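You operate a simulated robot arm through the tools that you are given. There is no shell and no other tool. Be economical: measure what you need, move in short steps, check, and stop when the job is done.

You run a simulated robot arm. Do the job below in one go: nothing can be reset, and whatever is moved stays where it is left.

TASK
Put things in order on the table top. At the end: the green pear stands on top of the orange tray; the yellow stopper stands where the green pear stood; the red oil can stands where the yellow stopper stood; the grey pebble stands on top of the white mug; whatever was shut is shut again. Leave all else as you found it, and nothing knocked over.
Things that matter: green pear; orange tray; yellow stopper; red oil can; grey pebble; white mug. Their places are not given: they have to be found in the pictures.

The check looks at the end state, three seconds after you hand in, the way a careful person would. Anything else that was tipped, shoved, dropped, spilled or broken makes it a failure. Lids that push on must go on centred and level and be pressed home; caps that screw on are set level and turned clockwise until they are tight.

THE ROBOT
A 7-joint arm with a two-finger parallel gripper, fixed in place. Base frame: the origin is at the foot of the arm, x ahead of it, y to its left, z up; the work surface is at about z = 0. Lengths are in m, angles in degrees, forces in N, time in s.
With the tool pointing down near the work surface it reaches from about 0.22 to 0.58 m from the base axis. Its first joint turns from -66.0 to 66.0 degrees. Payload 2.5 kg.
The tool frame sits at the grasp point between the pads (the TCP): z along the fingers, y along the line on which they close. The tips reach 0.023 m beyond it. Largest opening 0.094 m; finger width 0.038, thickness 0.01; the body of the gripper, 0.054 by 0.096 m, starts 0.039 m behind the TCP.
Orientation is that of the tool frame in the base frame, as a unit quaternion [w, x, y, z]. With the fingers straight down and closing along the base's y, the tool's x points along the base's -x, its y along +y and its z along -z.

THE INTERFACE
- The arm moves only by the tool jog_arm. Its argument "plan" is a list of rows, each a list of 3 entries, a list of its own where there are three numbers: the shift along the tool's x, y, z in m, then the turn, a rotation vector about the tool's x, y, z in degrees, then the finger opening in m, from 0 to 0.094. In form: [[[dx, dy, dz], [rx, ry, rz], fingers], ...]. A call has 1 to 20 rows; each row shifts and turns the commanded pose from where the row before left it, along the tool's axes as they then stand. Each row takes 0.2 s and may step no farther than 0.05 m and 8.6 degrees from the row before; otherwise, or with a gripper value out of range, the whole call is refused. Where a pose cannot be reached the arm comes as near as it can. A force on the tool above 40 N (or 10 N above the force at the start of the call, whichever is more), or a blocked arm, ends the call early, and 0.2 s more pass. Each finger travels about 0.108 m/s and halts on what it meets, pressing with about 26 N; the grip force reading is that of the motor and also rises with nothing between the fingers. The clock runs only during rows and for 0.2 s after the last one: add rows that do not move to give the fingers time. It gives the time, the measured TCP pose, the force on the tool (base axes), the opening and the grip force at its end, in the units of the frame above (readings bear some noise).
- Cameras (640 x 400 px; columns grow to the right, rows downward): "scene" is fixed at [0.1124, -0.398, 0.5549]; the picture's right is [0.88, -0.47, 0.00], its down [-0.23, -0.42, -0.88] and it looks along [0.42, 0.77, -0.48] (base axes); focal length 315 px, centre (320, 200). "wrist" rides on the gripper at [-0.039, 0, -0.044] in the tool frame; the picture's right is [0.00, -1.00, 0.00], its down [0.97, 0.00, -0.24] and it looks along [0.24, 0.00, 0.97] (tool axes); focal length 218 px, centre (320, 200).
- grab_frame(camera): a new picture of that camera. The clock stands still meanwhile.
- locate(camera, pixels): for up to 12 pixels [column, row] of the newest picture of that camera ("zoom" is the newest enlarged one), the place [x, y, z] in the base frame of the surface seen there, good to about 0.003 m. The clock stands still meanwhile.
- close_up(camera, box): a new picture of the part [left, top, right, bottom] of that camera's present view, enlarged. The clock stands still meanwhile.
- hand_in(): hands the job in; it is judged then, once.

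Go step by step. Measure first, check grasps and placings, and put right what went wrong. The budget is 80 turns and 46 pictures, counting those below and the enlarged ones. Unless the task says otherwise, let go and move clear before handing in, and close with one line.

The tools are called as a command line: name --argument value ..., lists and objects as JSON in quotes. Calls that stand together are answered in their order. jog_arm: Moves the arm, as the interface text tells. Its arguments: {"type":"object","properties":{"plan":{"type":"array","items":{"type":"array"}}},"required":["plan"]} The other tools are called the same way: grab_frame (camera) takes a picture; locate (camera, pixels) gives the place of the surface under pixels of a picture; close_up (camera, box) takes an enlarged picture of a part of a camera's view; hand_in () hands the job in.

At the start:

```text
t: 0.0
eef_pos: [0.4536, -0.0284, 0.3331]
ee_rot: [0.0, 0.0, 1.0, 0.0]
wrist_force: [-0.2, 0.5, 0.1]
gripper_width: 0.094
grasp_force: 0.0
```

scene: 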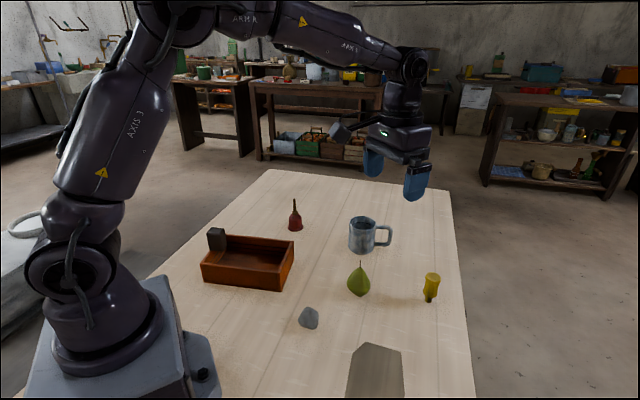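
wrist: 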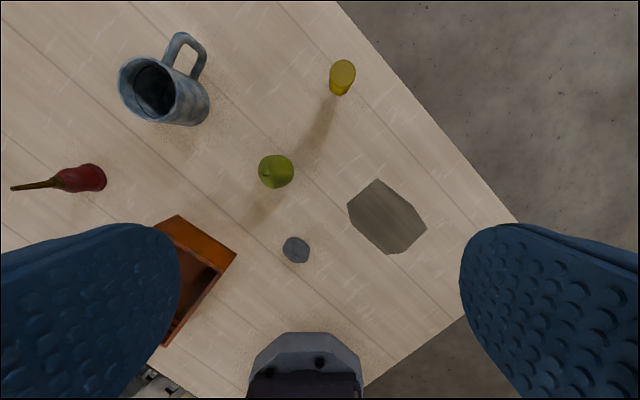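

The scene shows the tray near (248,262), mug (362,235), pear (358,282), stopper (431,287), pebble (309,317) and oil can (295,217). I'll zoom in to see details.

close_up --camera "scene" --box '[180, 180, 460, 355]'

locate --camera "scene" --pixels '[[358, 282], [359, 264], [432, 277], [430, 292], [310, 312], [295, 222], [295, 203], [362, 240], [248, 275], [215, 235], [264, 262], [375, 370]]'

locate --camera "wrist" --pixels '[[276, 168], [342, 70], [296, 250], [92, 178], [60, 180], [20, 187], [152, 90], [195, 105], [125, 75], [195, 60], [190, 240], [385, 215]]'

```text
2.29 times, centred on (320, 268) of scene
```

zoom: 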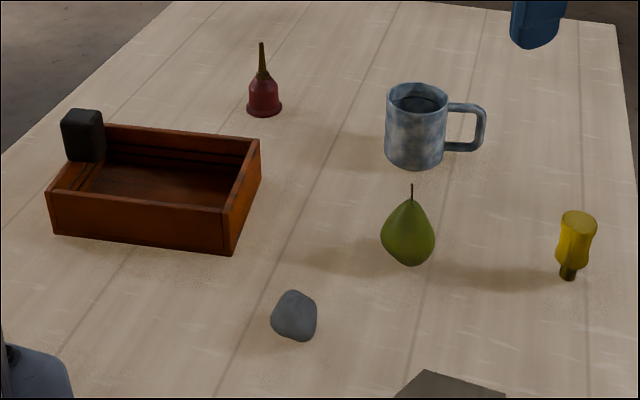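

```text
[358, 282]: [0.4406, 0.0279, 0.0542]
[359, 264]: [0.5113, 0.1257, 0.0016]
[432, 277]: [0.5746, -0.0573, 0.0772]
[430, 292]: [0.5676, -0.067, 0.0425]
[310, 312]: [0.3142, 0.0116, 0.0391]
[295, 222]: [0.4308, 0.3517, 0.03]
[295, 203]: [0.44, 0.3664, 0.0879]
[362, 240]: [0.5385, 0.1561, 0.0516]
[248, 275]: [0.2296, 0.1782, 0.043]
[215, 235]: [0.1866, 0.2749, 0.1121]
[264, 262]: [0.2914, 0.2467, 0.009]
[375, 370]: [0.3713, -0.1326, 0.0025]
```

```text
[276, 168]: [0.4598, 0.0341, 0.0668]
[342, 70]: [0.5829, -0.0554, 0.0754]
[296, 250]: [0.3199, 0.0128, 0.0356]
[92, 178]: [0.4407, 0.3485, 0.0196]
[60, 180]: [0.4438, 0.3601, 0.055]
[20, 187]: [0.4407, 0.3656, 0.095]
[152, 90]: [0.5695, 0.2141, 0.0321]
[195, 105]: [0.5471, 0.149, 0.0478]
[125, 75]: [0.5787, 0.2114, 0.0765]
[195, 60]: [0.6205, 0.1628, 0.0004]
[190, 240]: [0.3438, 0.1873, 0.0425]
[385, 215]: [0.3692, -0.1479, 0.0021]
```

Everything is roughly located; the mug looks filled or deep-shadowed inside. I'll zoom on the mug and stopper before moving.

close_up --camera "wrist" --box '[100, 20, 260, 140]'

close_up --camera "scene" --box '[330, 205, 450, 310]'

close_up --camera "scene" --box '[190, 190, 320, 300]'

```text
3.33 times, centred on (180, 80) of wrist
```

zoom: 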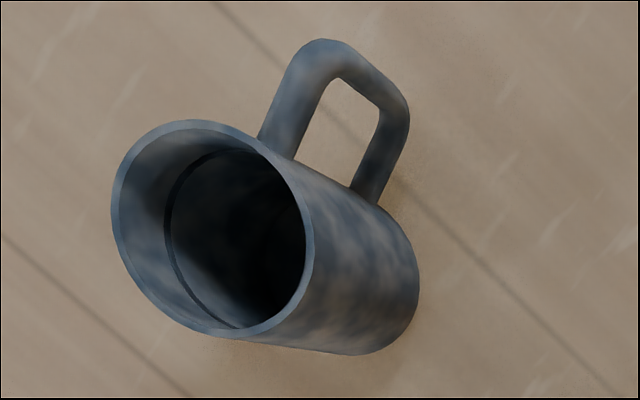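

```text
3.81 times, centred on (390, 258) of scene
```

zoom: 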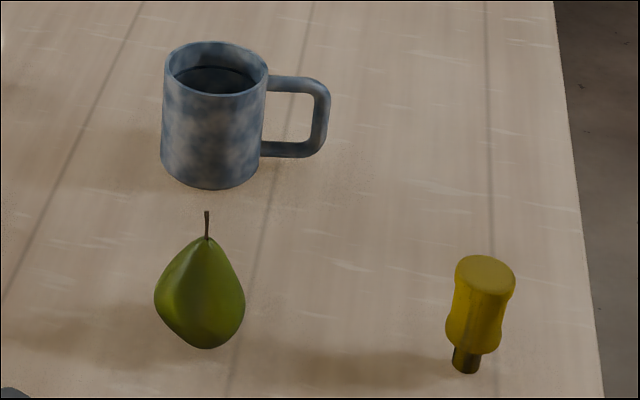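

```text
3.64 times, centred on (255, 245) of scene
```

zoom: 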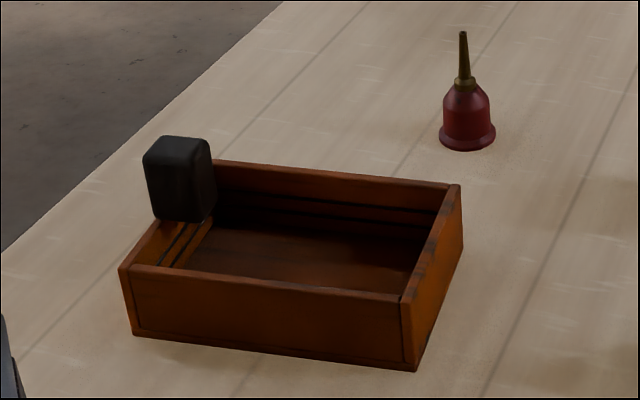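

The mug is empty and open, and the tray is an open box. I'll measure the tray corners, the pear base, and the mug rim.

locate --camera "zoom" --pixels '[[123, 268], [405, 298], [457, 188], [225, 164], [300, 262], [210, 262], [390, 270], [420, 215], [230, 215], [180, 145], [185, 205], [467, 148]]'

locate --camera "wrist" --pixels '[[155, 53], [176, 95], [145, 100], [128, 66], [130, 95], [168, 63], [258, 172], [294, 172], [276, 156], [284, 250], [308, 250], [296, 240]]'

```text
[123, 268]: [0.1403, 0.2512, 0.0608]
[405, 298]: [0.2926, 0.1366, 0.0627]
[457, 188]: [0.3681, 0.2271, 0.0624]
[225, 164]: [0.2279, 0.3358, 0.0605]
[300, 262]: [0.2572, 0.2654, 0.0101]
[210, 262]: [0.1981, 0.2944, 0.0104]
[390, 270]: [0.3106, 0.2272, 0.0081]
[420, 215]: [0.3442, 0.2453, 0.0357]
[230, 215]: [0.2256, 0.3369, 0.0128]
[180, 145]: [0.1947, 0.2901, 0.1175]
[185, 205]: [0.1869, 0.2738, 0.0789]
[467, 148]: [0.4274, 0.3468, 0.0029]
```

```text
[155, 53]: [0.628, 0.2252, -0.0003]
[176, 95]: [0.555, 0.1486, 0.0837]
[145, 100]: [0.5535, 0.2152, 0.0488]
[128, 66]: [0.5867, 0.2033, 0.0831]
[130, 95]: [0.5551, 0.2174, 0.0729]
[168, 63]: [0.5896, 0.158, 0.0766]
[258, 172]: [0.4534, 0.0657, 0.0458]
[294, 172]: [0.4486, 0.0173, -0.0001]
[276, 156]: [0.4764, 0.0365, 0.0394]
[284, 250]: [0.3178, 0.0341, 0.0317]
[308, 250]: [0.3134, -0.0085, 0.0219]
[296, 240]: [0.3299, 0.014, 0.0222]
```

The tray rim is at z≈0.062, its centre is ≈(0.256,0.238), and its floor is at ≈0.01. I'll move above the pear for a close look.

jog_arm --plan '[[[-0.002, 0.022, 0.04], [0, 0, 0], 0.094], [[-0.002, 0.022, 0.04], [0, 0, 0], 0.094], [[-0.002, 0.021, 0.04], [0, 0, 0], 0.094], [[0, 0, 0], [0, 0, 0], 0.094]]'

grab_frame --camera "wrist"

```text
t: 1.0
eef_pos: [0.461, 0.0367, 0.2125]
ee_rot: [0.0, 0.0, 1.0, 0.0]
wrist_force: [-0.3, -0.2, -0.5]
gripper_width: 0.094
grasp_force: 0.0
```

```text
39 pictures are left
```

wrist: 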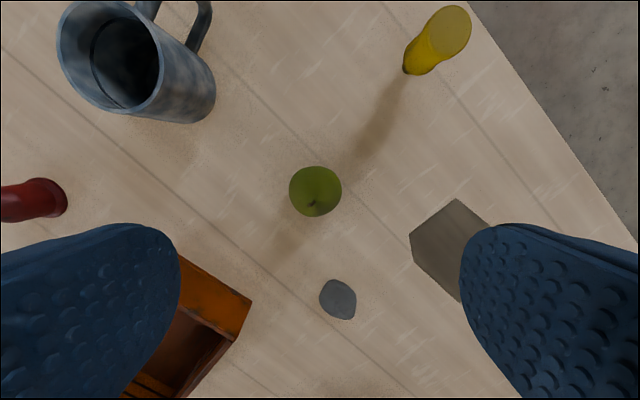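

locate --camera "wrist" --pixels '[[292, 191], [338, 191], [316, 170], [316, 213], [312, 204], [316, 190], [440, 30], [410, 70], [406, 66], [338, 298], [322, 298], [354, 298]]'

close_up --camera "wrist" --box '[270, 150, 370, 230]'

close_up --camera "scene" --box '[320, 245, 400, 305]'

```text
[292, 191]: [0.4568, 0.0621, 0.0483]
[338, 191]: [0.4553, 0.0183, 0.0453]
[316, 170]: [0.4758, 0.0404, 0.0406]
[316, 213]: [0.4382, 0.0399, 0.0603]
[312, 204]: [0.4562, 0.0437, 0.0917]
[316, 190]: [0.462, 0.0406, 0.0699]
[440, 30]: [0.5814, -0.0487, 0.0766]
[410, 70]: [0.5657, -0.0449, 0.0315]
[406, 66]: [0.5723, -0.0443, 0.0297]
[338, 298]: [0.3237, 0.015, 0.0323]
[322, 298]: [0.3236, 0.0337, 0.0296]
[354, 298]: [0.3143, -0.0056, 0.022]
```

```text
5.00 times, centred on (320, 190) of wrist
```

zoom: 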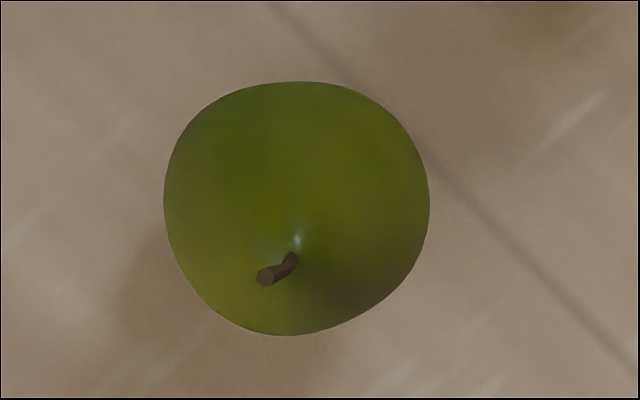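

```text
6.67 times, centred on (360, 275) of scene
```

zoom: 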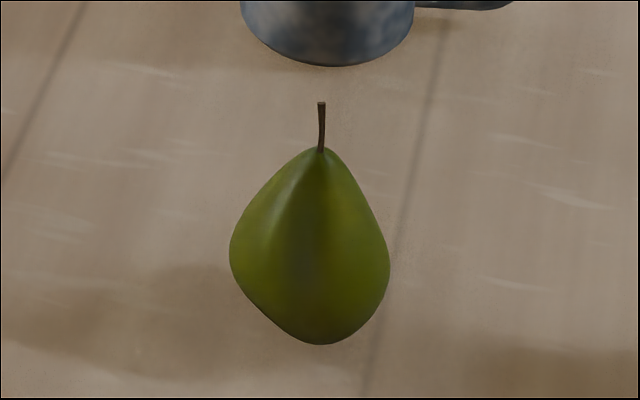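

The pear is centred at ≈(0.457,0.0405), about 0.046 wide, with its stem tip at z≈0.092. I'll descend to TCP z≈0.056, so the stem clears the palm, and close.

jog_arm --plan '[[[0.004, 0.0038, 0.04], [0, 0, 0], 0.094], [[0, 0, 0.04], [0, 0, 0], 0.094], [[0, 0, 0.04], [0, 0, 0], 0.094], [[0, 0, 0.026], [0, 0, 0], 0.094], [[0, 0, 0.0105], [0, 0, 0], 0.094], [[0, 0, 0], [0, 0, 0], 0.094]]'

close_up --camera "scene" --box '[300, 220, 420, 310]'

```text
t: 2.4
eef_pos: [0.4569, 0.0409, 0.0568]
ee_rot: [0.0, 0.0, 1.0, 0.0]
wrist_force: [0.0, 0.6, 0.1]
gripper_width: 0.0937
grasp_force: 0.1
```

```text
4.44 times, centred on (360, 265) of scene
```

zoom: 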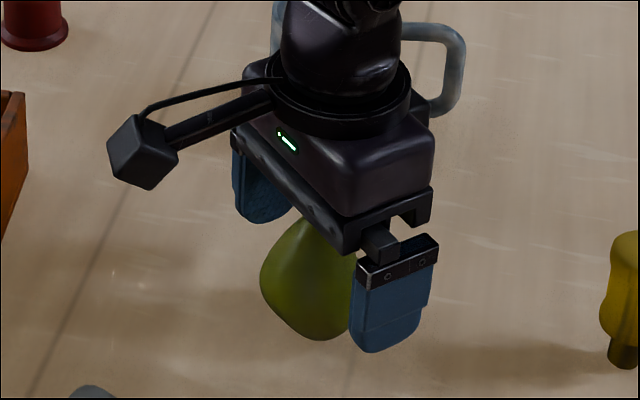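

The pear sits well between the fingers. I'll close on it, and also locate the cube that sticks out from the gripper at zoom (143,152) for clearances.

locate --camera "zoom" --pixels '[[143, 170], [125, 150], [160, 140], [215, 125]]'

jog_arm --plan '[[[0, 0, 0], [0, 0, 0], 0.06], [[0, 0, 0], [0, 0, 0], 0.045], [[0, 0, 0], [0, 0, 0], 0.03], [[0, 0, 0], [0, 0, 0], 0.03], [[0, 0, 0], [0, 0, 0], 0.03]]'

```text
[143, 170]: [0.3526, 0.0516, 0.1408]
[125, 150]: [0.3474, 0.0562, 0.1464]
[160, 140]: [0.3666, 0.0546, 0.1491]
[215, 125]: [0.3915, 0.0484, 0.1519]
```

```text
t: 3.6
eef_pos: [0.4573, 0.0401, 0.0583]
ee_rot: [0.0, -0.001, 1.0, 0.0]
wrist_force: [-1.0, -0.3, 1.3]
gripper_width: 0.0528
grasp_force: 25.9
```

The grip is firm at 0.053 width. I'll lift and carry the pear above the tray.

jog_arm --plan '[[[0, 0, -0.01], [0, 0, 0], 0.03], [[0, 0, -0.03], [0, 0, 0], 0.03], [[0, 0, -0.035], [0, 0, 0], 0.03], [[0, 0, -0.035], [0, 0, 0], 0.03], [[0.0185, 0.0186, 0], [0, 0, 0], 0.03], [[0.0278, 0.0278, 0], [0, 0, 0], 0.03], [[0.0278, 0.028, 0], [0, 0, 0], 0.03], [[0.0278, 0.028, 0], [0, 0, 0], 0.03], [[0.0278, 0.028, 0], [0, 0, 0], 0.03], [[0.0278, 0.028, 0], [0, 0, 0], 0.03], [[0.0275, 0.0275, 0], [0, 0, 0], 0.03], [[0, 0, 0], [0, 0, 0], 0.03], [[0, 0, 0], [0, 0, 0], 0.03]]'

grab_frame --camera "scene"

grab_frame --camera "wrist"

```text
t: 6.4
eef_pos: [0.2697, 0.2292, 0.1654]
ee_rot: [0.0, 0.0, 1.0, 0.0]
wrist_force: [0.4, -0.4, 0.0]
gripper_width: 0.0299
grasp_force: 0.0
```

```text
35 pictures are left
```

scene: 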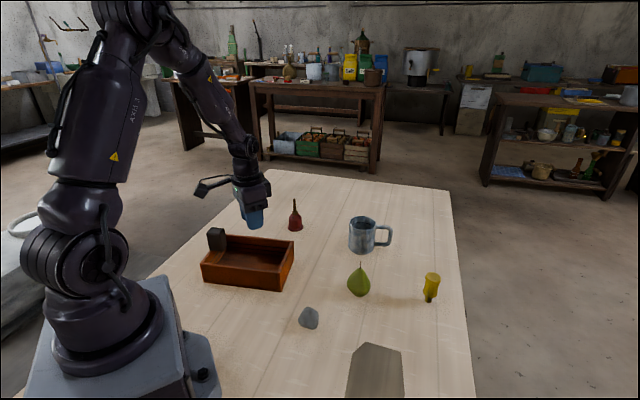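

```text
34 pictures are left
```

wrist: 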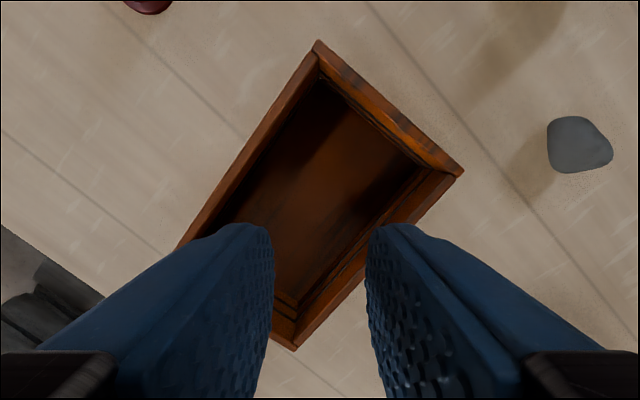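

The pear slipped out of the grip, but it still stands at about its old place (359,282), and the tray is untouched. I'll return with the tool yawed along the tray's long axis. A later tilt will let the pads go lower without hitting the stem.

jog_arm --plan '[[[-0.02, -0.02, -0.035], [0, 0, 0], 0.06], [[-0.0335, -0.0338, 0], [0, 0, 0], 0.094], [[-0.0335, -0.0338, 0], [0, 0, 0], 0.094], [[-0.0335, -0.0338, 0], [0, 0, 0], 0.094], [[-0.0335, -0.0338, 0], [0, 0, 0], 0.094], [[-0.0335, -0.0338, 0], [0, 0, 0], 0.094], [[0, 0, 0], [0, 0, 7.4], 0.094], [[0, 0, 0], [0, 0, 7.4], 0.094], [[0, 0, 0], [0, 0, 7.4], 0.094], [[0, 0, 0], [0, 0, 7.4], 0.094], [[0, 0, 0], [0, 0, 7.3], 0.094], [[0, 0, 0], [0, 0, 0], 0.094]]'

grab_frame --camera "wrist"

```text
t: 9.0
eef_pos: [0.4572, 0.0375, 0.2026]
ee_rot: [0.001, 0.317, 0.948, 0.0]
wrist_force: [-0.1, 0.5, -0.1]
gripper_width: 0.0943
grasp_force: 0.0
```

```text
33 pictures are left
```

wrist: 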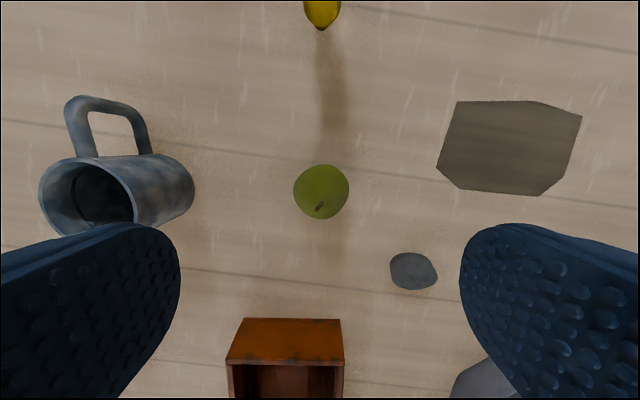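

The pear is still upright at pixel (321,192). I'll locate it and the stem.

locate --camera "wrist" --pixels '[[296, 192], [346, 192], [321, 168], [321, 216], [318, 209], [321, 190]]'

locate --camera "scene" --pixels '[[349, 282], [369, 282], [359, 293], [360, 268], [359, 275]]'

```text
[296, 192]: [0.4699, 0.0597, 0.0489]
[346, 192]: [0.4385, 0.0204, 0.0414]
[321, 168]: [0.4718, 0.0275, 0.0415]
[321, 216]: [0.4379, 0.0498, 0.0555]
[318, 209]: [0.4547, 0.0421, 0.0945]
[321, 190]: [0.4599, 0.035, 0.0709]
```

```text
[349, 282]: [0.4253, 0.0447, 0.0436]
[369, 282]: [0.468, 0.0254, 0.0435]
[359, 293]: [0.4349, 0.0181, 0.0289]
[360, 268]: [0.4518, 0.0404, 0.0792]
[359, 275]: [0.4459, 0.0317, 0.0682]
```

The pear is centred at ≈(0.4545,0.040). I'll tilt 42° leaning away from the tray and descend partway.

jog_arm --plan '[[[0, 0, 0], [0, 8.4, 0], 0.094], [[0, 0, 0], [0, 8.4, 0], 0.094], [[0, 0, 0], [0, 8.4, 0], 0.094], [[0, 0, 0], [0, 8.4, 0], 0.094], [[0, 0, 0], [0, 8.4, 0], 0.094], [[-0.0207, 0.0004, 0.0241], [0, 0, 0], 0.094], [[-0.0207, 0, 0.0241], [0, 0, 0], 0.094], [[-0.0207, 0, 0.0241], [0, 0, 0], 0.094], [[0, 0, 0], [0, 0, 0], 0.094]]'

grab_frame --camera "scene"

```text
t: 11.0
eef_pos: [0.4552, 0.0404, 0.1058]
ee_rot: [-0.34, 0.296, 0.885, 0.114]
wrist_force: [0.3, -0.9, -0.5]
gripper_width: 0.0943
grasp_force: 0.1
```

```text
32 pictures are left
```

scene: 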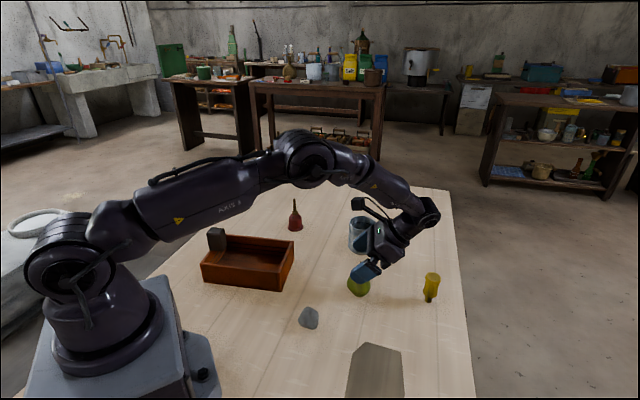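

The tilt is right and everything is clear. I'll descend to z≈0.044 and close.

jog_arm --plan '[[[-0.0138, 0, 0.0153], [0, 0, 0], 0.094], [[-0.0138, 0, 0.0153], [0, 0, 0], 0.094], [[-0.0137, 0, 0.0153], [0, 0, 0], 0.094], [[0, 0, 0], [0, 0, 0], 0.094], [[0, 0, 0], [0, 0, 0], 0.07], [[0, 0, 0], [0, 0, 0], 0.055], [[0, 0, 0], [0, 0, 0], 0.03], [[0, 0, 0], [0, 0, 0], 0.03], [[0, 0, 0], [0, 0, 0], 0.03]]'

close_up --camera "scene" --box '[300, 210, 460, 320]'

```text
t: 13.0
eef_pos: [0.4555, 0.0398, 0.0457]
ee_rot: [-0.34, 0.296, 0.885, 0.114]
wrist_force: [-0.3, -0.4, 0.1]
gripper_width: 0.0546
grasp_force: 25.8
```

```text
3.64 times, centred on (380, 265) of scene
```

zoom: 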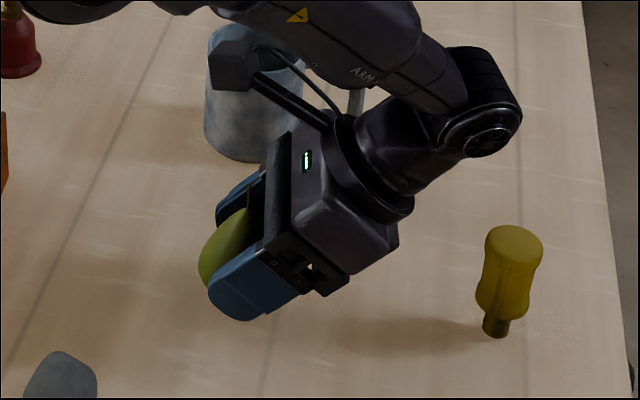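

The grip is at 0.0546 width. I'll lift straight up and check that it holds.

jog_arm --plan '[[[0.0067, 0, -0.0074], [0, 0, 0], 0.03], [[0.0133, 0, -0.0149], [0, 0, 0], 0.03], [[0.0167, 0, -0.0186], [0, 0, 0], 0.03], [[0.0167, 0, -0.0186], [0, 0, 0], 0.03], [[0.0167, 0, -0.0186], [0, 0, 0], 0.03], [[0, 0, 0], [0, 0, 0], 0.03]]'

close_up --camera "scene" --box '[280, 180, 460, 310]'

```text
t: 14.4
eef_pos: [0.4552, 0.0393, 0.1495]
ee_rot: [-0.34, 0.296, 0.886, 0.114]
wrist_force: [-0.3, -0.3, -1.5]
gripper_width: 0.0546
grasp_force: 26.4
```

```text
3.08 times, centred on (370, 245) of scene
```

zoom: 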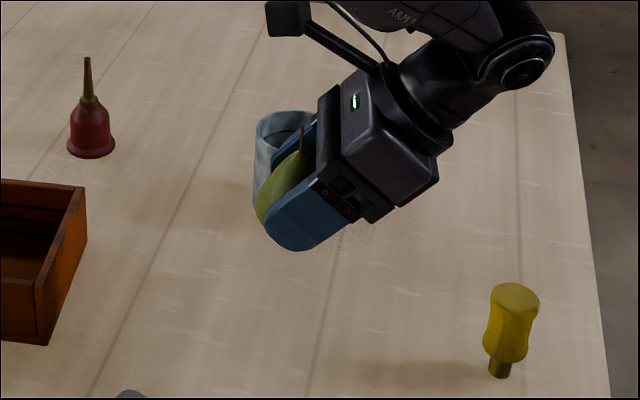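

The pear is held securely. I'll carry it over the tray centre (0.257,0.238).

jog_arm --plan '[[[0.0129, 0.0025, 0.0116], [0, 0, 0], 0.03], [[0.0258, 0.005, 0.02325], [0, 0, 0], 0.03], [[0.0258, 0.005, 0.02325], [0, 0, 0], 0.03], [[0.0258, 0.005, 0.02325], [0, 0, 0], 0.03], [[0.0258, 0.005, 0.02325], [0, 0, 0], 0.03], [[0.0258, 0.005, 0.02325], [0, 0, 0], 0.03], [[0.0258, 0.005, 0.02325], [0, 0, 0], 0.03], [[0.0258, 0.005, 0.02325], [0, 0, 0], 0.03], [[0.0129, 0.0025, 0.0116], [0, 0, 0], 0.03], [[0, 0, 0], [0, 0, 0], 0.03], [[0, 0, 0], [0, 0, 0], 0.03]]'

close_up --camera "scene" --box '[170, 170, 350, 300]'

grab_frame --camera "wrist"

```text
t: 16.8
eef_pos: [0.2577, 0.2378, 0.149]
ee_rot: [-0.34, 0.295, 0.886, 0.113]
wrist_force: [-1.0, 0.4, -1.1]
gripper_width: 0.0547
grasp_force: 25.9
```

```text
3.08 times, centred on (260, 235) of scene
```

zoom: 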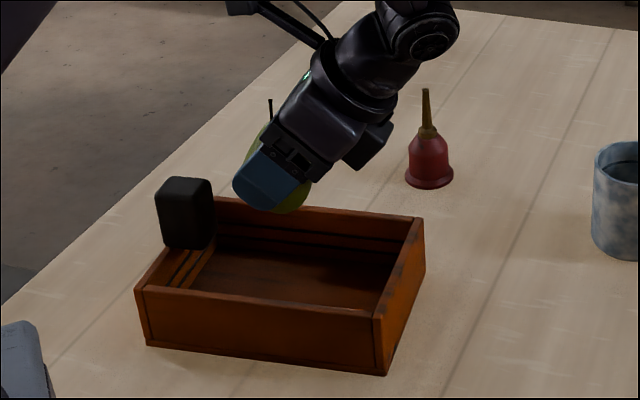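

```text
28 pictures are left
```

wrist: 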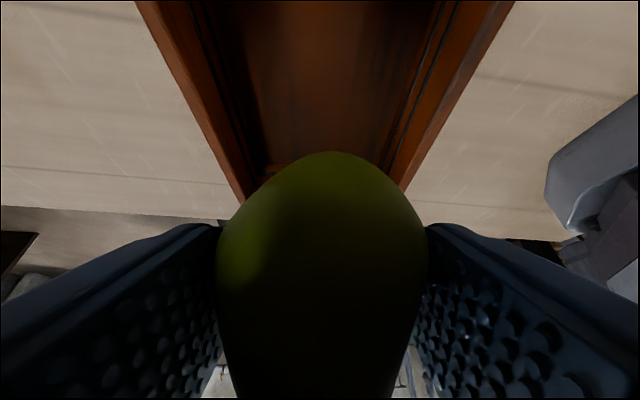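

A camera housing on the lean side appears at zoom (365,150). I'll locate its lowest corner to check rim clearance before lowering.

locate --camera "zoom" --pixels '[[362, 165], [350, 158], [388, 130], [370, 150], [300, 208], [272, 105]]'

locate --camera "wrist" --pixels '[[200, 100], [452, 100], [170, 60], [475, 60], [240, 60], [400, 70]]'

```text
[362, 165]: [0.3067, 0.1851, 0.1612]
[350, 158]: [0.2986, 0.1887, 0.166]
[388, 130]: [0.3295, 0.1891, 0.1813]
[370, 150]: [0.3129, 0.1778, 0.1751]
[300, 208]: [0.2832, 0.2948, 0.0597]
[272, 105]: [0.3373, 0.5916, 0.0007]
```

```text
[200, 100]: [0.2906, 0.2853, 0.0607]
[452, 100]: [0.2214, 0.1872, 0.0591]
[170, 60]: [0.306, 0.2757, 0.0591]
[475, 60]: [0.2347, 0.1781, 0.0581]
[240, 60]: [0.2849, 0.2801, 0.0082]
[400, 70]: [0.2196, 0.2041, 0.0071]
```

The housing's lowest point is 12 mm above the TCP, so it will clear the rim. The tray floor is at ≈0.008. I'll lower the pear to it.

jog_arm --plan '[[[0.0059, -0.0015, 0.0053], [0, 0, 0], 0.03], [[-0.0161, 0, 0.0178], [0, 0, 0], 0.03], [[-0.0167, 0, 0.0186], [0, 0, 0], 0.03], [[-0.0167, 0, 0.0186], [0, 0, 0], 0.03], [[-0.0087, 0, 0.0097], [0, 0, 0], 0.03], [[-0.0044, 0, 0.0049], [0, 0, 0], 0.03], [[0, 0, 0], [0, 0, 0], 0.03]]'

close_up --camera "scene" --box '[170, 170, 350, 300]'

```text
t: 17.8
eef_pos: [0.2518, 0.2429, 0.0876]
ee_rot: [-0.345, 0.294, 0.884, 0.116]
wrist_force: [0.0, -4.3, 13.3]
gripper_width: 0.0533
grasp_force: 25.6
stopped in row 5: the force on the tool passed its limit (the readings are from after the stop); the commanded pose is now the measured one
```

```text
3.08 times, centred on (260, 235) of scene
```

zoom: 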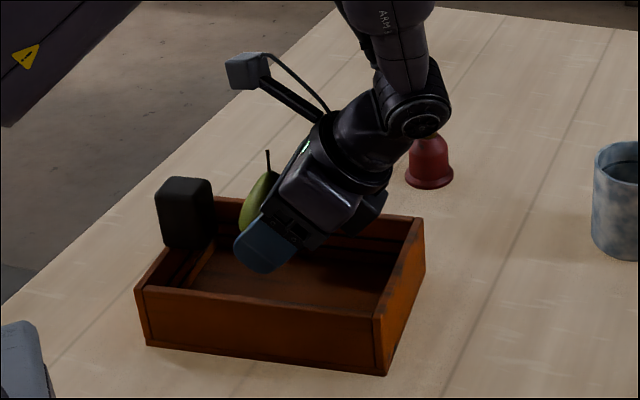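

The descent stopped early at z=0.0876 with 13 N up, so something touched. I'll look from the wrist before doing anything.

grab_frame --camera "wrist"

locate --camera "zoom" --pixels '[[268, 155], [262, 180], [245, 215], [185, 185], [205, 190], [265, 270], [235, 245], [185, 245], [300, 240], [360, 225]]'

```text
26 pictures are left
```

wrist: 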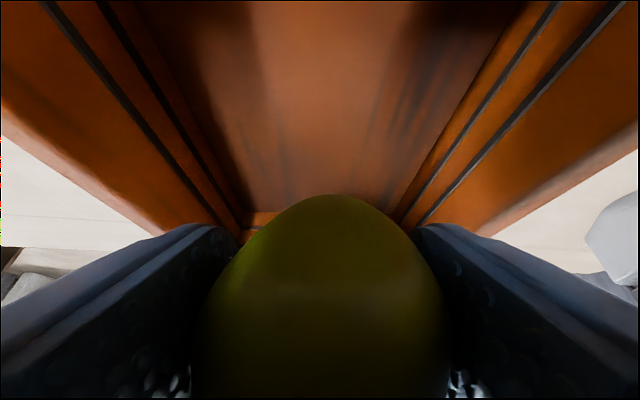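

```text
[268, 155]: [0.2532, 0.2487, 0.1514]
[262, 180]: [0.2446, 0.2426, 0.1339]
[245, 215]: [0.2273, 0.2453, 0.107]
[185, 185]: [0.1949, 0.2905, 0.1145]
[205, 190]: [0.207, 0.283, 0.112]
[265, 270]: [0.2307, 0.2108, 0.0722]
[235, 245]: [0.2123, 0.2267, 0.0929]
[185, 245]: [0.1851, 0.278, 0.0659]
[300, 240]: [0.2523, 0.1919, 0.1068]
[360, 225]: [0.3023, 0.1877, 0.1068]
```

The stem tip is now ≈0.064 above the TCP, so the pear has been pushed up in the grip. It is resting on a solid surface near rim height (z≈0.058), although the tray looks hollow. I'll open gently and look at how the pear stands.

jog_arm --plan '[[[0, 0, 0], [0, 0, 0], 0.056], [[0, 0, 0], [0, 0, 0], 0.06], [[0, 0, 0], [0, 0, 0], 0.066], [[0, 0, 0], [0, 0, 0], 0.07], [[0, 0, 0], [0, 0, 0], 0.07]]'

close_up --camera "scene" --box '[170, 170, 350, 300]'

```text
t: 19.0
eef_pos: [0.2528, 0.2439, 0.0879]
ee_rot: [-0.345, 0.294, 0.884, 0.118]
wrist_force: [5.6, 8.5, 21.2]
gripper_width: 0.0651
grasp_force: 0.0
```

```text
3.08 times, centred on (260, 235) of scene
```

zoom: 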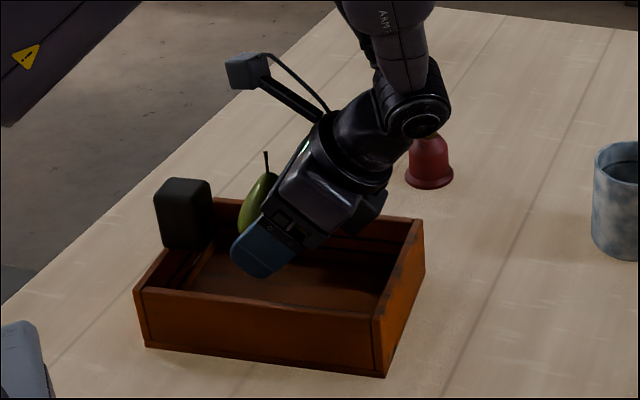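

The −v finger is pushing on something (force +v, 21 N up), and the tray shifted by under a pixel. The pear is released (opening 0.065). I'll relax the opening slightly, ease up 6 mm and look.

jog_arm --plan '[[[0.002, 0, -0.0022], [0, 0, 0], 0.061], [[0.002, 0, -0.0022], [0, 0, 0], 0.061], [[0, 0, 0], [0, 0, 0], 0.061]]'

grab_frame --camera "wrist"

close_up --camera "scene" --box '[190, 190, 310, 295]'

```text
t: 19.8
eef_pos: [0.251, 0.2441, 0.0928]
ee_rot: [-0.346, 0.293, 0.883, 0.115]
wrist_force: [0.7, 0.1, 0.0]
gripper_width: 0.0609
grasp_force: 0.0
```

```text
24 pictures are left
```

wrist: 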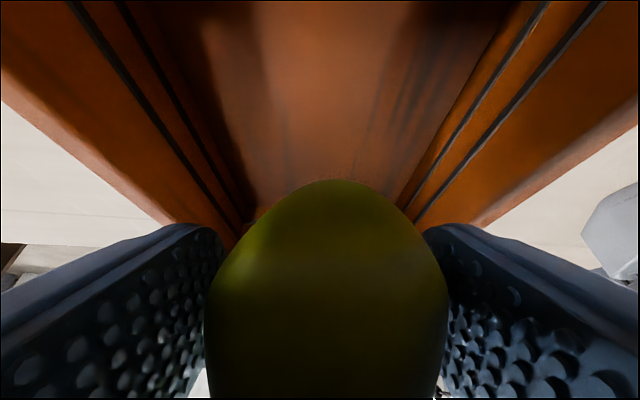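

```text
3.81 times, centred on (250, 242) of scene
```

zoom: 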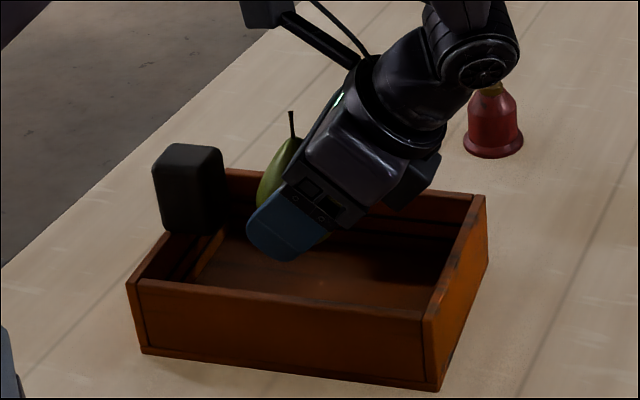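

The forces are now zero. I'll locate the stem and the visible pear edges to learn the pear's height.

locate --camera "zoom" --pixels '[[291, 113], [292, 130], [275, 170], [265, 185], [326, 236], [300, 280], [128, 285], [426, 315], [484, 198], [228, 172]]'

locate --camera "wrist" --pixels '[[330, 185], [320, 250], [320, 320], [230, 260], [420, 260], [320, 170]]'

```text
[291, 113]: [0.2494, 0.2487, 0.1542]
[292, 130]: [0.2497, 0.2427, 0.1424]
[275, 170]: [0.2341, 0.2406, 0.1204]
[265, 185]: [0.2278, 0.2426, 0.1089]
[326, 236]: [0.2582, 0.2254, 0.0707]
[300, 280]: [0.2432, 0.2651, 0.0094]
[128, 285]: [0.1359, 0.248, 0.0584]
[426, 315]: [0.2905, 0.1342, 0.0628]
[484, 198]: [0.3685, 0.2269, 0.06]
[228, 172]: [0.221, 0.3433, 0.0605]
```

```text
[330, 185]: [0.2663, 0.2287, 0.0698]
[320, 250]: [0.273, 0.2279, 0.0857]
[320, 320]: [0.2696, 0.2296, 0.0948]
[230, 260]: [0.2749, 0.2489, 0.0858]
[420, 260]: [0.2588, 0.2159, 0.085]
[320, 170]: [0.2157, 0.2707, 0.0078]
```

The stem tip at z≈0.154 means the pear stands freely with its base at ≈0.06 on top of the tray. I'll open and back off along the tool axis, straighten up, and go above the stopper.

jog_arm --plan '[[[0, 0, 0], [0, 0, 0], 0.078], [[0, 0, 0], [0, 0, 0], 0.085], [[0, 0, -0.02], [0, 0, 0], 0.085], [[0, 0, -0.035], [0, 0, 0], 0.085], [[0, 0, -0.04], [0, 0, 0], 0.085], [[0, 0, 0], [0, 0, 0], 0.085]]'

close_up --camera "scene" --box '[190, 190, 310, 295]'

```text
t: 21.2
eef_pos: [0.3056, 0.2042, 0.1635]
ee_rot: [-0.346, 0.294, 0.884, 0.116]
wrist_force: [-0.8, -0.5, 1.5]
gripper_width: 0.085
grasp_force: 0.1
```

```text
3.81 times, centred on (250, 242) of scene
```

zoom: 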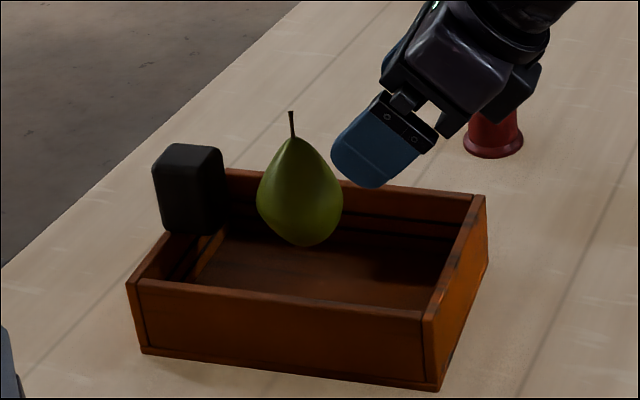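

The pear stands upright on the tray, at rim level. Now I'll straighten up and travel above the stopper.

jog_arm --plan '[[[0, 0, -0.03], [0, 0, 0], 0.085], [[0, 0, -0.02], [0, -8.55, 0], 0.085], [[0, 0, 0], [0, -8.55, 0], 0.085], [[0, 0, 0], [0, -8.55, 0], 0.09], [[0, 0, 0], [0, -8.55, 0], 0.094], [[0, 0, 0], [0, -8.55, 0], 0.094], [[0, 0, 0], [0, 0, 0], 0.094]]'

```text
t: 22.8
eef_pos: [0.3312, 0.185, 0.2004]
ee_rot: [0.002, 0.315, 0.949, 0.001]
wrist_force: [0.0, 0.7, -0.3]
gripper_width: 0.094
grasp_force: 0.0
```

The tool is vertical again. I'll move above the stopper.

jog_arm --plan '[[[-0.02, -0.003, 0], [0, 0, 0], 0.094], [[-0.041, -0.006, 0], [0, 0, 0], 0.094], [[-0.041, -0.006, 0], [0, 0, 0], 0.094], [[-0.041, -0.006, 0], [0, 0, 0], 0.094], [[-0.041, -0.006, 0], [0, 0, 0], 0.094], [[-0.041, -0.006, 0], [0, 0, 0], 0.094], [[-0.041, -0.006, 0], [0, 0, 0], 0.094], [[-0.041, -0.006, 0], [0, 0, 0], 0.094], [[-0.02, -0.003, 0], [0, 0, 0], 0.094], [[0, 0, 0], [0, 0, 0], 0.094], [[0, 0, 0], [0, 0, 0], 0.094]]'

grab_frame --camera "wrist"

```text
t: 25.2
eef_pos: [0.5638, -0.0502, 0.1969]
ee_rot: [0.0, 0.315, 0.949, 0.001]
wrist_force: [-0.4, 0.4, 0.9]
gripper_width: 0.0939
grasp_force: 0.1
```

```text
21 pictures are left
```

wrist: 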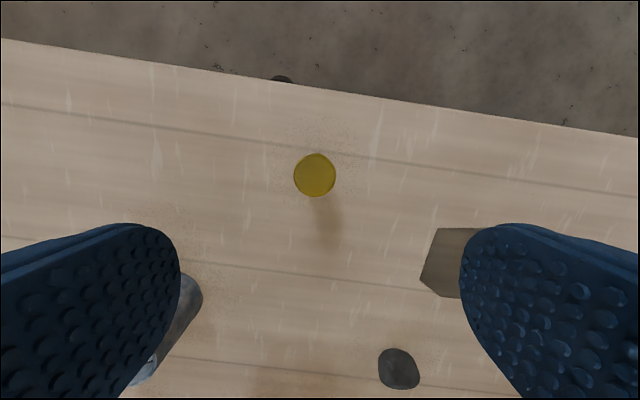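

locate --camera "wrist" --pixels '[[314, 174], [297, 174], [332, 174], [314, 157], [314, 192], [314, 200]]'

close_up --camera "scene" --box '[400, 260, 460, 310]'

```text
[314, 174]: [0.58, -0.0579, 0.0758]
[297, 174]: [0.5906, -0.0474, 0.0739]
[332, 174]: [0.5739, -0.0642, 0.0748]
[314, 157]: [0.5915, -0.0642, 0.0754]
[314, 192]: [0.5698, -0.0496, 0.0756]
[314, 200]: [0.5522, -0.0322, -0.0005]
```

```text
8.00 times, centred on (430, 285) of scene
```

zoom: 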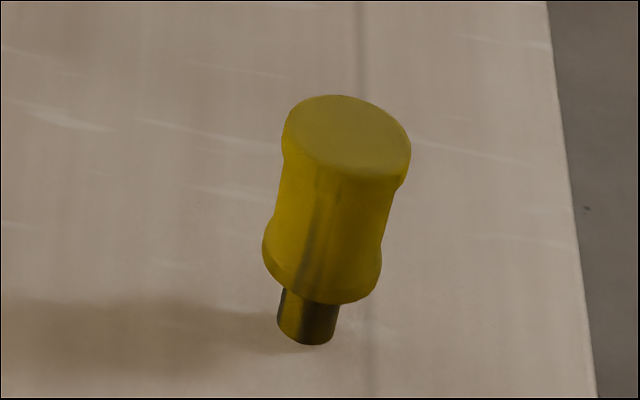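

The stopper top is centred at (0.581,−0.0565), z≈0.0755. I'll descend to z≈0.048 around it.

locate --camera "zoom" --pixels '[[345, 135], [325, 230], [320, 290], [307, 330], [285, 320], [330, 325], [300, 342]]'

jog_arm --plan '[[[-0.0175, 0.0053, 0.03], [0, 0, 0], 0.094], [[0, 0, 0.04], [0, 0, 0], 0.094], [[0, 0, 0.04], [0, 0, 0], 0.094], [[0, 0, 0.025], [0, 0, 0], 0.094], [[0, 0, 0.014], [0, 0, 0], 0.094], [[0, 0, 0], [0, 0, 0], 0.094], [[0, 0, 0], [0, 0, 0], 0.094]]'

close_up --camera "scene" --box '[370, 220, 490, 310]'

```text
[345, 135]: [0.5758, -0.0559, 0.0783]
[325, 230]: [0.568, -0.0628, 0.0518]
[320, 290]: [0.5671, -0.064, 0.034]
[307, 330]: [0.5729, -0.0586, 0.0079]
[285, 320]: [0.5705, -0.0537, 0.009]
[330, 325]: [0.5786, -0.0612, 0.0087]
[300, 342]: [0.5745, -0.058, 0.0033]
```

```text
t: 26.8
eef_pos: [0.5813, -0.0554, 0.0484]
ee_rot: [0.0, 0.316, 0.949, 0.001]
wrist_force: [-0.5, -0.7, -0.3]
gripper_width: 0.0941
grasp_force: 0.0
```

```text
4.44 times, centred on (430, 265) of scene
```

zoom: 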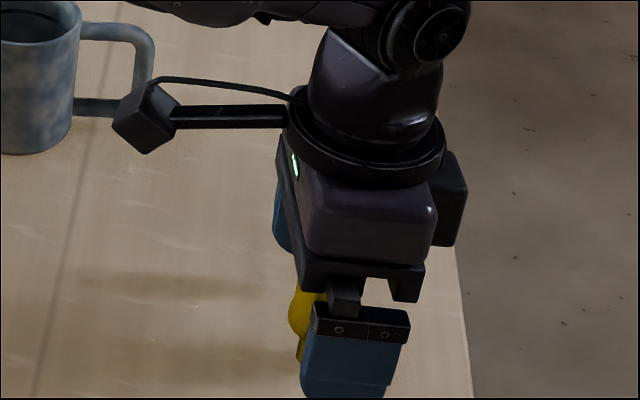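

The fingers straddle the stopper. I'll close slowly.

jog_arm --plan '[[[0, 0, 0], [0, 0, 0], 0.07], [[0, 0, 0], [0, 0, 0], 0.05], [[0, 0, 0], [0, 0, 0], 0.038], [[0, 0, 0], [0, 0, 0], 0.03], [[0, 0, 0], [0, 0, 0], 0.022], [[0, 0, 0], [0, 0, 0], 0.012], [[0, 0, 0], [0, 0, 0], 0.012]]'

```text
t: 28.4
eef_pos: [0.582, -0.0545, 0.0476]
ee_rot: [0.001, 0.316, 0.949, 0.001]
wrist_force: [-1.0, -0.4, 0.8]
gripper_width: 0.0308
grasp_force: 25.6
```

The stopper is gripped at 0.031. I'll lift it and carry it above the pear's old spot (0.456,0.040).

jog_arm --plan '[[[0, 0, -0.01], [0, 0, 0], 0.012], [[0, 0, -0.025], [0, 0, 0], 0.012], [[0, 0, -0.025], [0, 0, 0], 0.012], [[0.0175, 0, 0], [0, 0, 0], 0.012], [[0.035, 0, 0], [0, 0, 0], 0.012], [[0.035, 0, 0], [0, 0, 0], 0.012], [[0.035, 0, 0], [0, 0, 0], 0.012], [[0.035, 0, 0], [0, 0, 0], 0.012], [[0, 0, 0], [0, 0, 0], 0.012], [[0, 0, 0], [0, 0, 0], 0.012]]'

close_up --camera "scene" --box '[290, 200, 430, 305]'

```text
t: 30.6
eef_pos: [0.4561, 0.0391, 0.1116]
ee_rot: [0.001, 0.316, 0.949, 0.0]
wrist_force: [-0.2, -0.9, 0.0]
gripper_width: 0.0309
grasp_force: 25.5
```

```text
3.81 times, centred on (360, 252) of scene
```

zoom: 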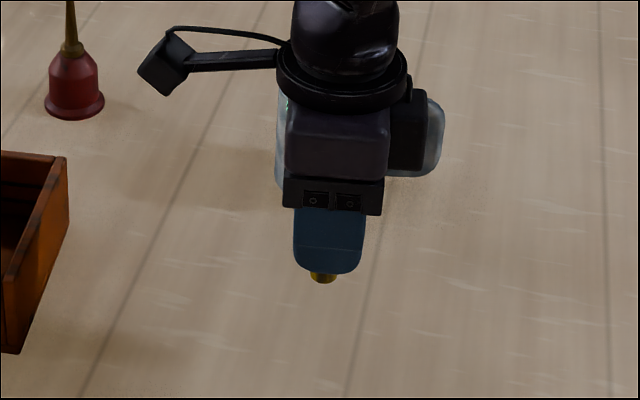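

The stopper is held. I'll lower it by the lift height (0.064) and check the force.

jog_arm --plan '[[[0, 0.0007, 0.02], [0, 0, 0], 0.012], [[0, 0, 0.02], [0, 0, 0], 0.012], [[0, 0, 0.015], [0, 0, 0], 0.012], [[0, 0, 0.006], [0, 0, 0], 0.012], [[0, 0, 0.0025], [0, 0, 0], 0.012], [[0, 0, 0], [0, 0, 0], 0.012]]'

```text
t: 32.0
eef_pos: [0.4552, 0.0397, 0.0486]
ee_rot: [0.001, 0.316, 0.949, 0.002]
wrist_force: [-4.2, 0.7, 12.8]
gripper_width: 0.0307
grasp_force: 25.9
```

The reading is 12.8 N up, so the stopper is on the table. I'll open gently.

jog_arm --plan '[[[0, 0, -0.0008], [0, 0, 0], 0.012], [[0, 0, 0], [0, 0, 0], 0.033], [[0, 0, 0], [0, 0, 0], 0.04], [[0, 0, 0], [0, 0, 0], 0.06], [[0, 0, 0], [0, 0, 0], 0.085], [[0, 0, -0.02], [0, 0, 0], 0.09], [[0, 0, -0.04], [0, 0, 0], 0.09], [[0, 0, -0.04], [0, 0, 0], 0.09], [[0, 0, -0.04], [0, 0, 0], 0.09], [[0, 0, 0], [0, 0, 0], 0.09]]'

grab_frame --camera "wrist"

close_up --camera "scene" --box '[270, 190, 430, 310]'

```text
t: 34.2
eef_pos: [0.4566, 0.037, 0.1889]
ee_rot: [0.0, 0.316, 0.949, 0.001]
wrist_force: [0.4, 0.4, -0.6]
gripper_width: 0.09
grasp_force: 0.0
```

```text
17 pictures are left
```

wrist: 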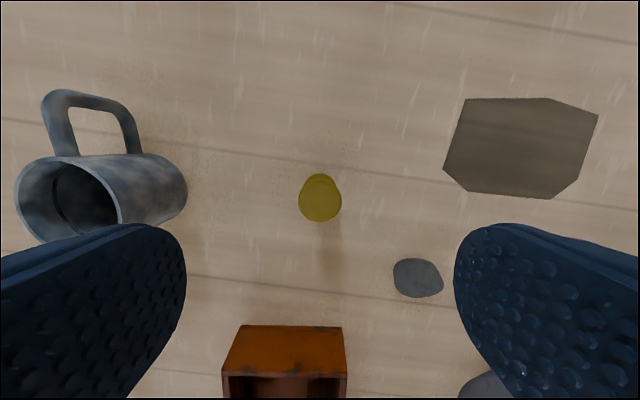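

```text
3.33 times, centred on (350, 250) of scene
```

zoom: 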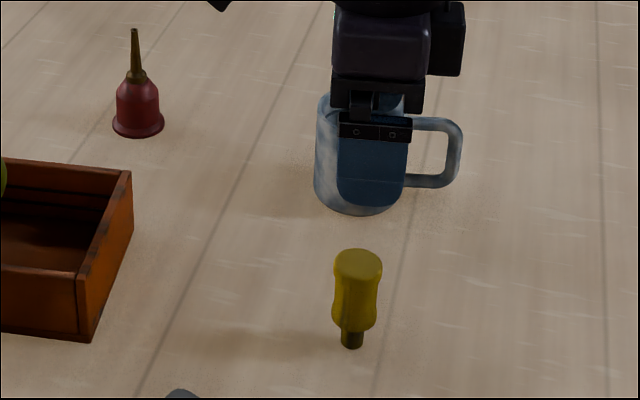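

The stopper stands on the pear's spot. Next I'll go above the oil can, yawed so that a later lean points to −y.

jog_arm --plan '[[[0.0126, 0.0146, -0.004], [0, 0, 0], 0.094], [[0.0253, 0.0292, -0.004], [0, 0, 0], 0.094], [[0.0253, 0.0292, -0.004], [0, 0, 0], 0.094], [[0.0253, 0.0292, -0.004], [0, 0, 0], 0.094], [[0.0253, 0.0292, -0.004], [0, 0, 0], 0.094], [[0.0253, 0.0292, -0.004], [0, 0, 0], 0.094], [[0.0253, 0.0292, -0.004], [0, 0, 0], 0.094], [[0.0253, 0.0292, 0], [0, 0, 0], 0.094], [[0.0123, 0.0144, 0], [0, 0, 0], 0.094], [[0, 0, 0], [0, 0, 7.6], 0.094], [[0, 0, 0], [0, 0, 7.6], 0.094], [[0, 0, 0], [0, 0, 7.6], 0.094], [[0, 0, 0], [0, 0, 7.6], 0.094], [[0, 0, 0], [0, 0, 7.6], 0.094], [[0, 0, 0], [0, 0, 7.6], 0.094], [[0, 0, 0], [0, 0, 7.8], 0.094], [[0, 0, 0], [0, 0, 0], 0.094]]'

grab_frame --camera "wrist"

close_up --camera "scene" --box '[260, 180, 340, 240]'

```text
t: 37.8
eef_pos: [0.4333, 0.3455, 0.2165]
ee_rot: [0.0, 0.709, 0.705, 0.002]
wrist_force: [0.2, -0.7, 0.8]
gripper_width: 0.0939
grasp_force: 0.2
```

```text
15 pictures are left
```

wrist: 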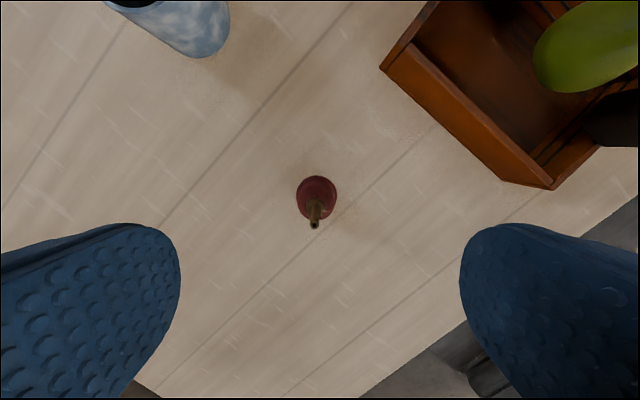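

```text
6.67 times, centred on (300, 210) of scene
```

zoom: 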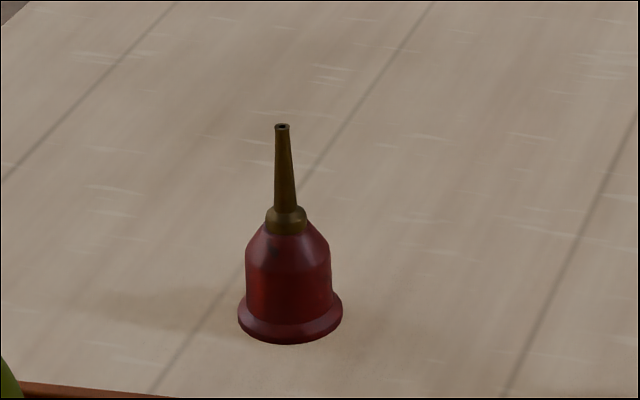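

locate --camera "wrist" --pixels '[[314, 224], [300, 198], [334, 198], [316, 179], [316, 190], [316, 205], [316, 172]]'

locate --camera "zoom" --pixels '[[282, 127], [288, 215], [285, 240], [250, 265], [288, 290], [325, 265], [288, 338], [242, 315], [338, 310]]'

```text
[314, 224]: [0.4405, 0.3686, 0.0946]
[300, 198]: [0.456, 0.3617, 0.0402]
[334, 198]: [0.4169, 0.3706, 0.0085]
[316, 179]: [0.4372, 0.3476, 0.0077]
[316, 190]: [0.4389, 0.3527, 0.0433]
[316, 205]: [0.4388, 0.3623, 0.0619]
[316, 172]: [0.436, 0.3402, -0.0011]
```

```text
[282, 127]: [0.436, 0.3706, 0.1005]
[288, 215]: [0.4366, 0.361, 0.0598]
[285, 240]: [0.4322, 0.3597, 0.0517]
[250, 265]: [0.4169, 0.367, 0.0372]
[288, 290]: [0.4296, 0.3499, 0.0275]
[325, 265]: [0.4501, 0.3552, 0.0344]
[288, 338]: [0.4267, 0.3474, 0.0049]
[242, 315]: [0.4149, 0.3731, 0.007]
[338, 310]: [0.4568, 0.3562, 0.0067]
```

The can is centred at ≈(0.4385,0.3665), body z 0.01–0.037, spout tip at z≈0.098. I'll tilt 36° and descend with the fingers around the body.

jog_arm --plan '[[[0, 0, 0], [0, 7.2, 0], 0.094], [[0, 0, 0], [0, 7.2, 0], 0.094], [[0, 0, 0], [0, 7.2, 0], 0.094], [[0, 0, 0], [0, 7.2, 0], 0.094], [[0, 0, 0], [0, 7.2, 0], 0.094], [[0.01335, 0.0052, 0.0097], [0, 0, 0], 0.094], [[-0.0206, 0, 0.0283], [0, 0, 0], 0.094], [[-0.0206, 0, 0.0283], [0, 0, 0], 0.094], [[-0.0206, 0, 0.0283], [0, 0, 0], 0.094], [[-0.0206, 0, 0.0283], [0, 0, 0], 0.094], [[-0.0118, 0, 0.0162], [0, 0, 0], 0.094], [[-0.0059, 0, 0.0081], [0, 0, 0], 0.094], [[0, 0, 0], [0, 0, 0], 0.094], [[0, 0, 0], [0, 0, 0], 0.094]]'

close_up --camera "scene" --box '[240, 160, 380, 265]'

```text
t: 40.8
eef_pos: [0.4388, 0.3645, 0.0461]
ee_rot: [-0.219, 0.673, 0.671, 0.22]
wrist_force: [-0.8, 0.0, 0.5]
gripper_width: 0.0942
grasp_force: 0.1
```

```text
3.81 times, centred on (310, 212) of scene
```

zoom: 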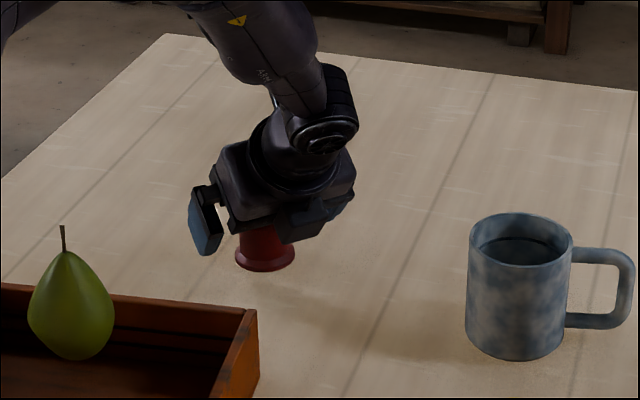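

The position is good but 5 mm high. I'll trim down slightly and close.

jog_arm --plan '[[[-0.0044, -0.0003, 0.0018], [0, 0, 0], 0.094], [[0, 0, 0], [0, 0, 0], 0.094], [[0, 0, 0], [0, 0, 0], 0.07], [[0, 0, 0], [0, 0, 0], 0.055], [[0, 0, 0], [0, 0, 0], 0.045], [[0, 0, 0], [0, 0, 0], 0.035], [[0, 0, 0], [0, 0, 0], 0.02], [[0, 0, 0], [0, 0, 0], 0.02]]'

```text
t: 42.6
eef_pos: [0.4381, 0.3613, 0.0417]
ee_rot: [-0.219, 0.673, 0.671, 0.22]
wrist_force: [0.5, 0.5, -0.2]
gripper_width: 0.0381
grasp_force: 26.3
```

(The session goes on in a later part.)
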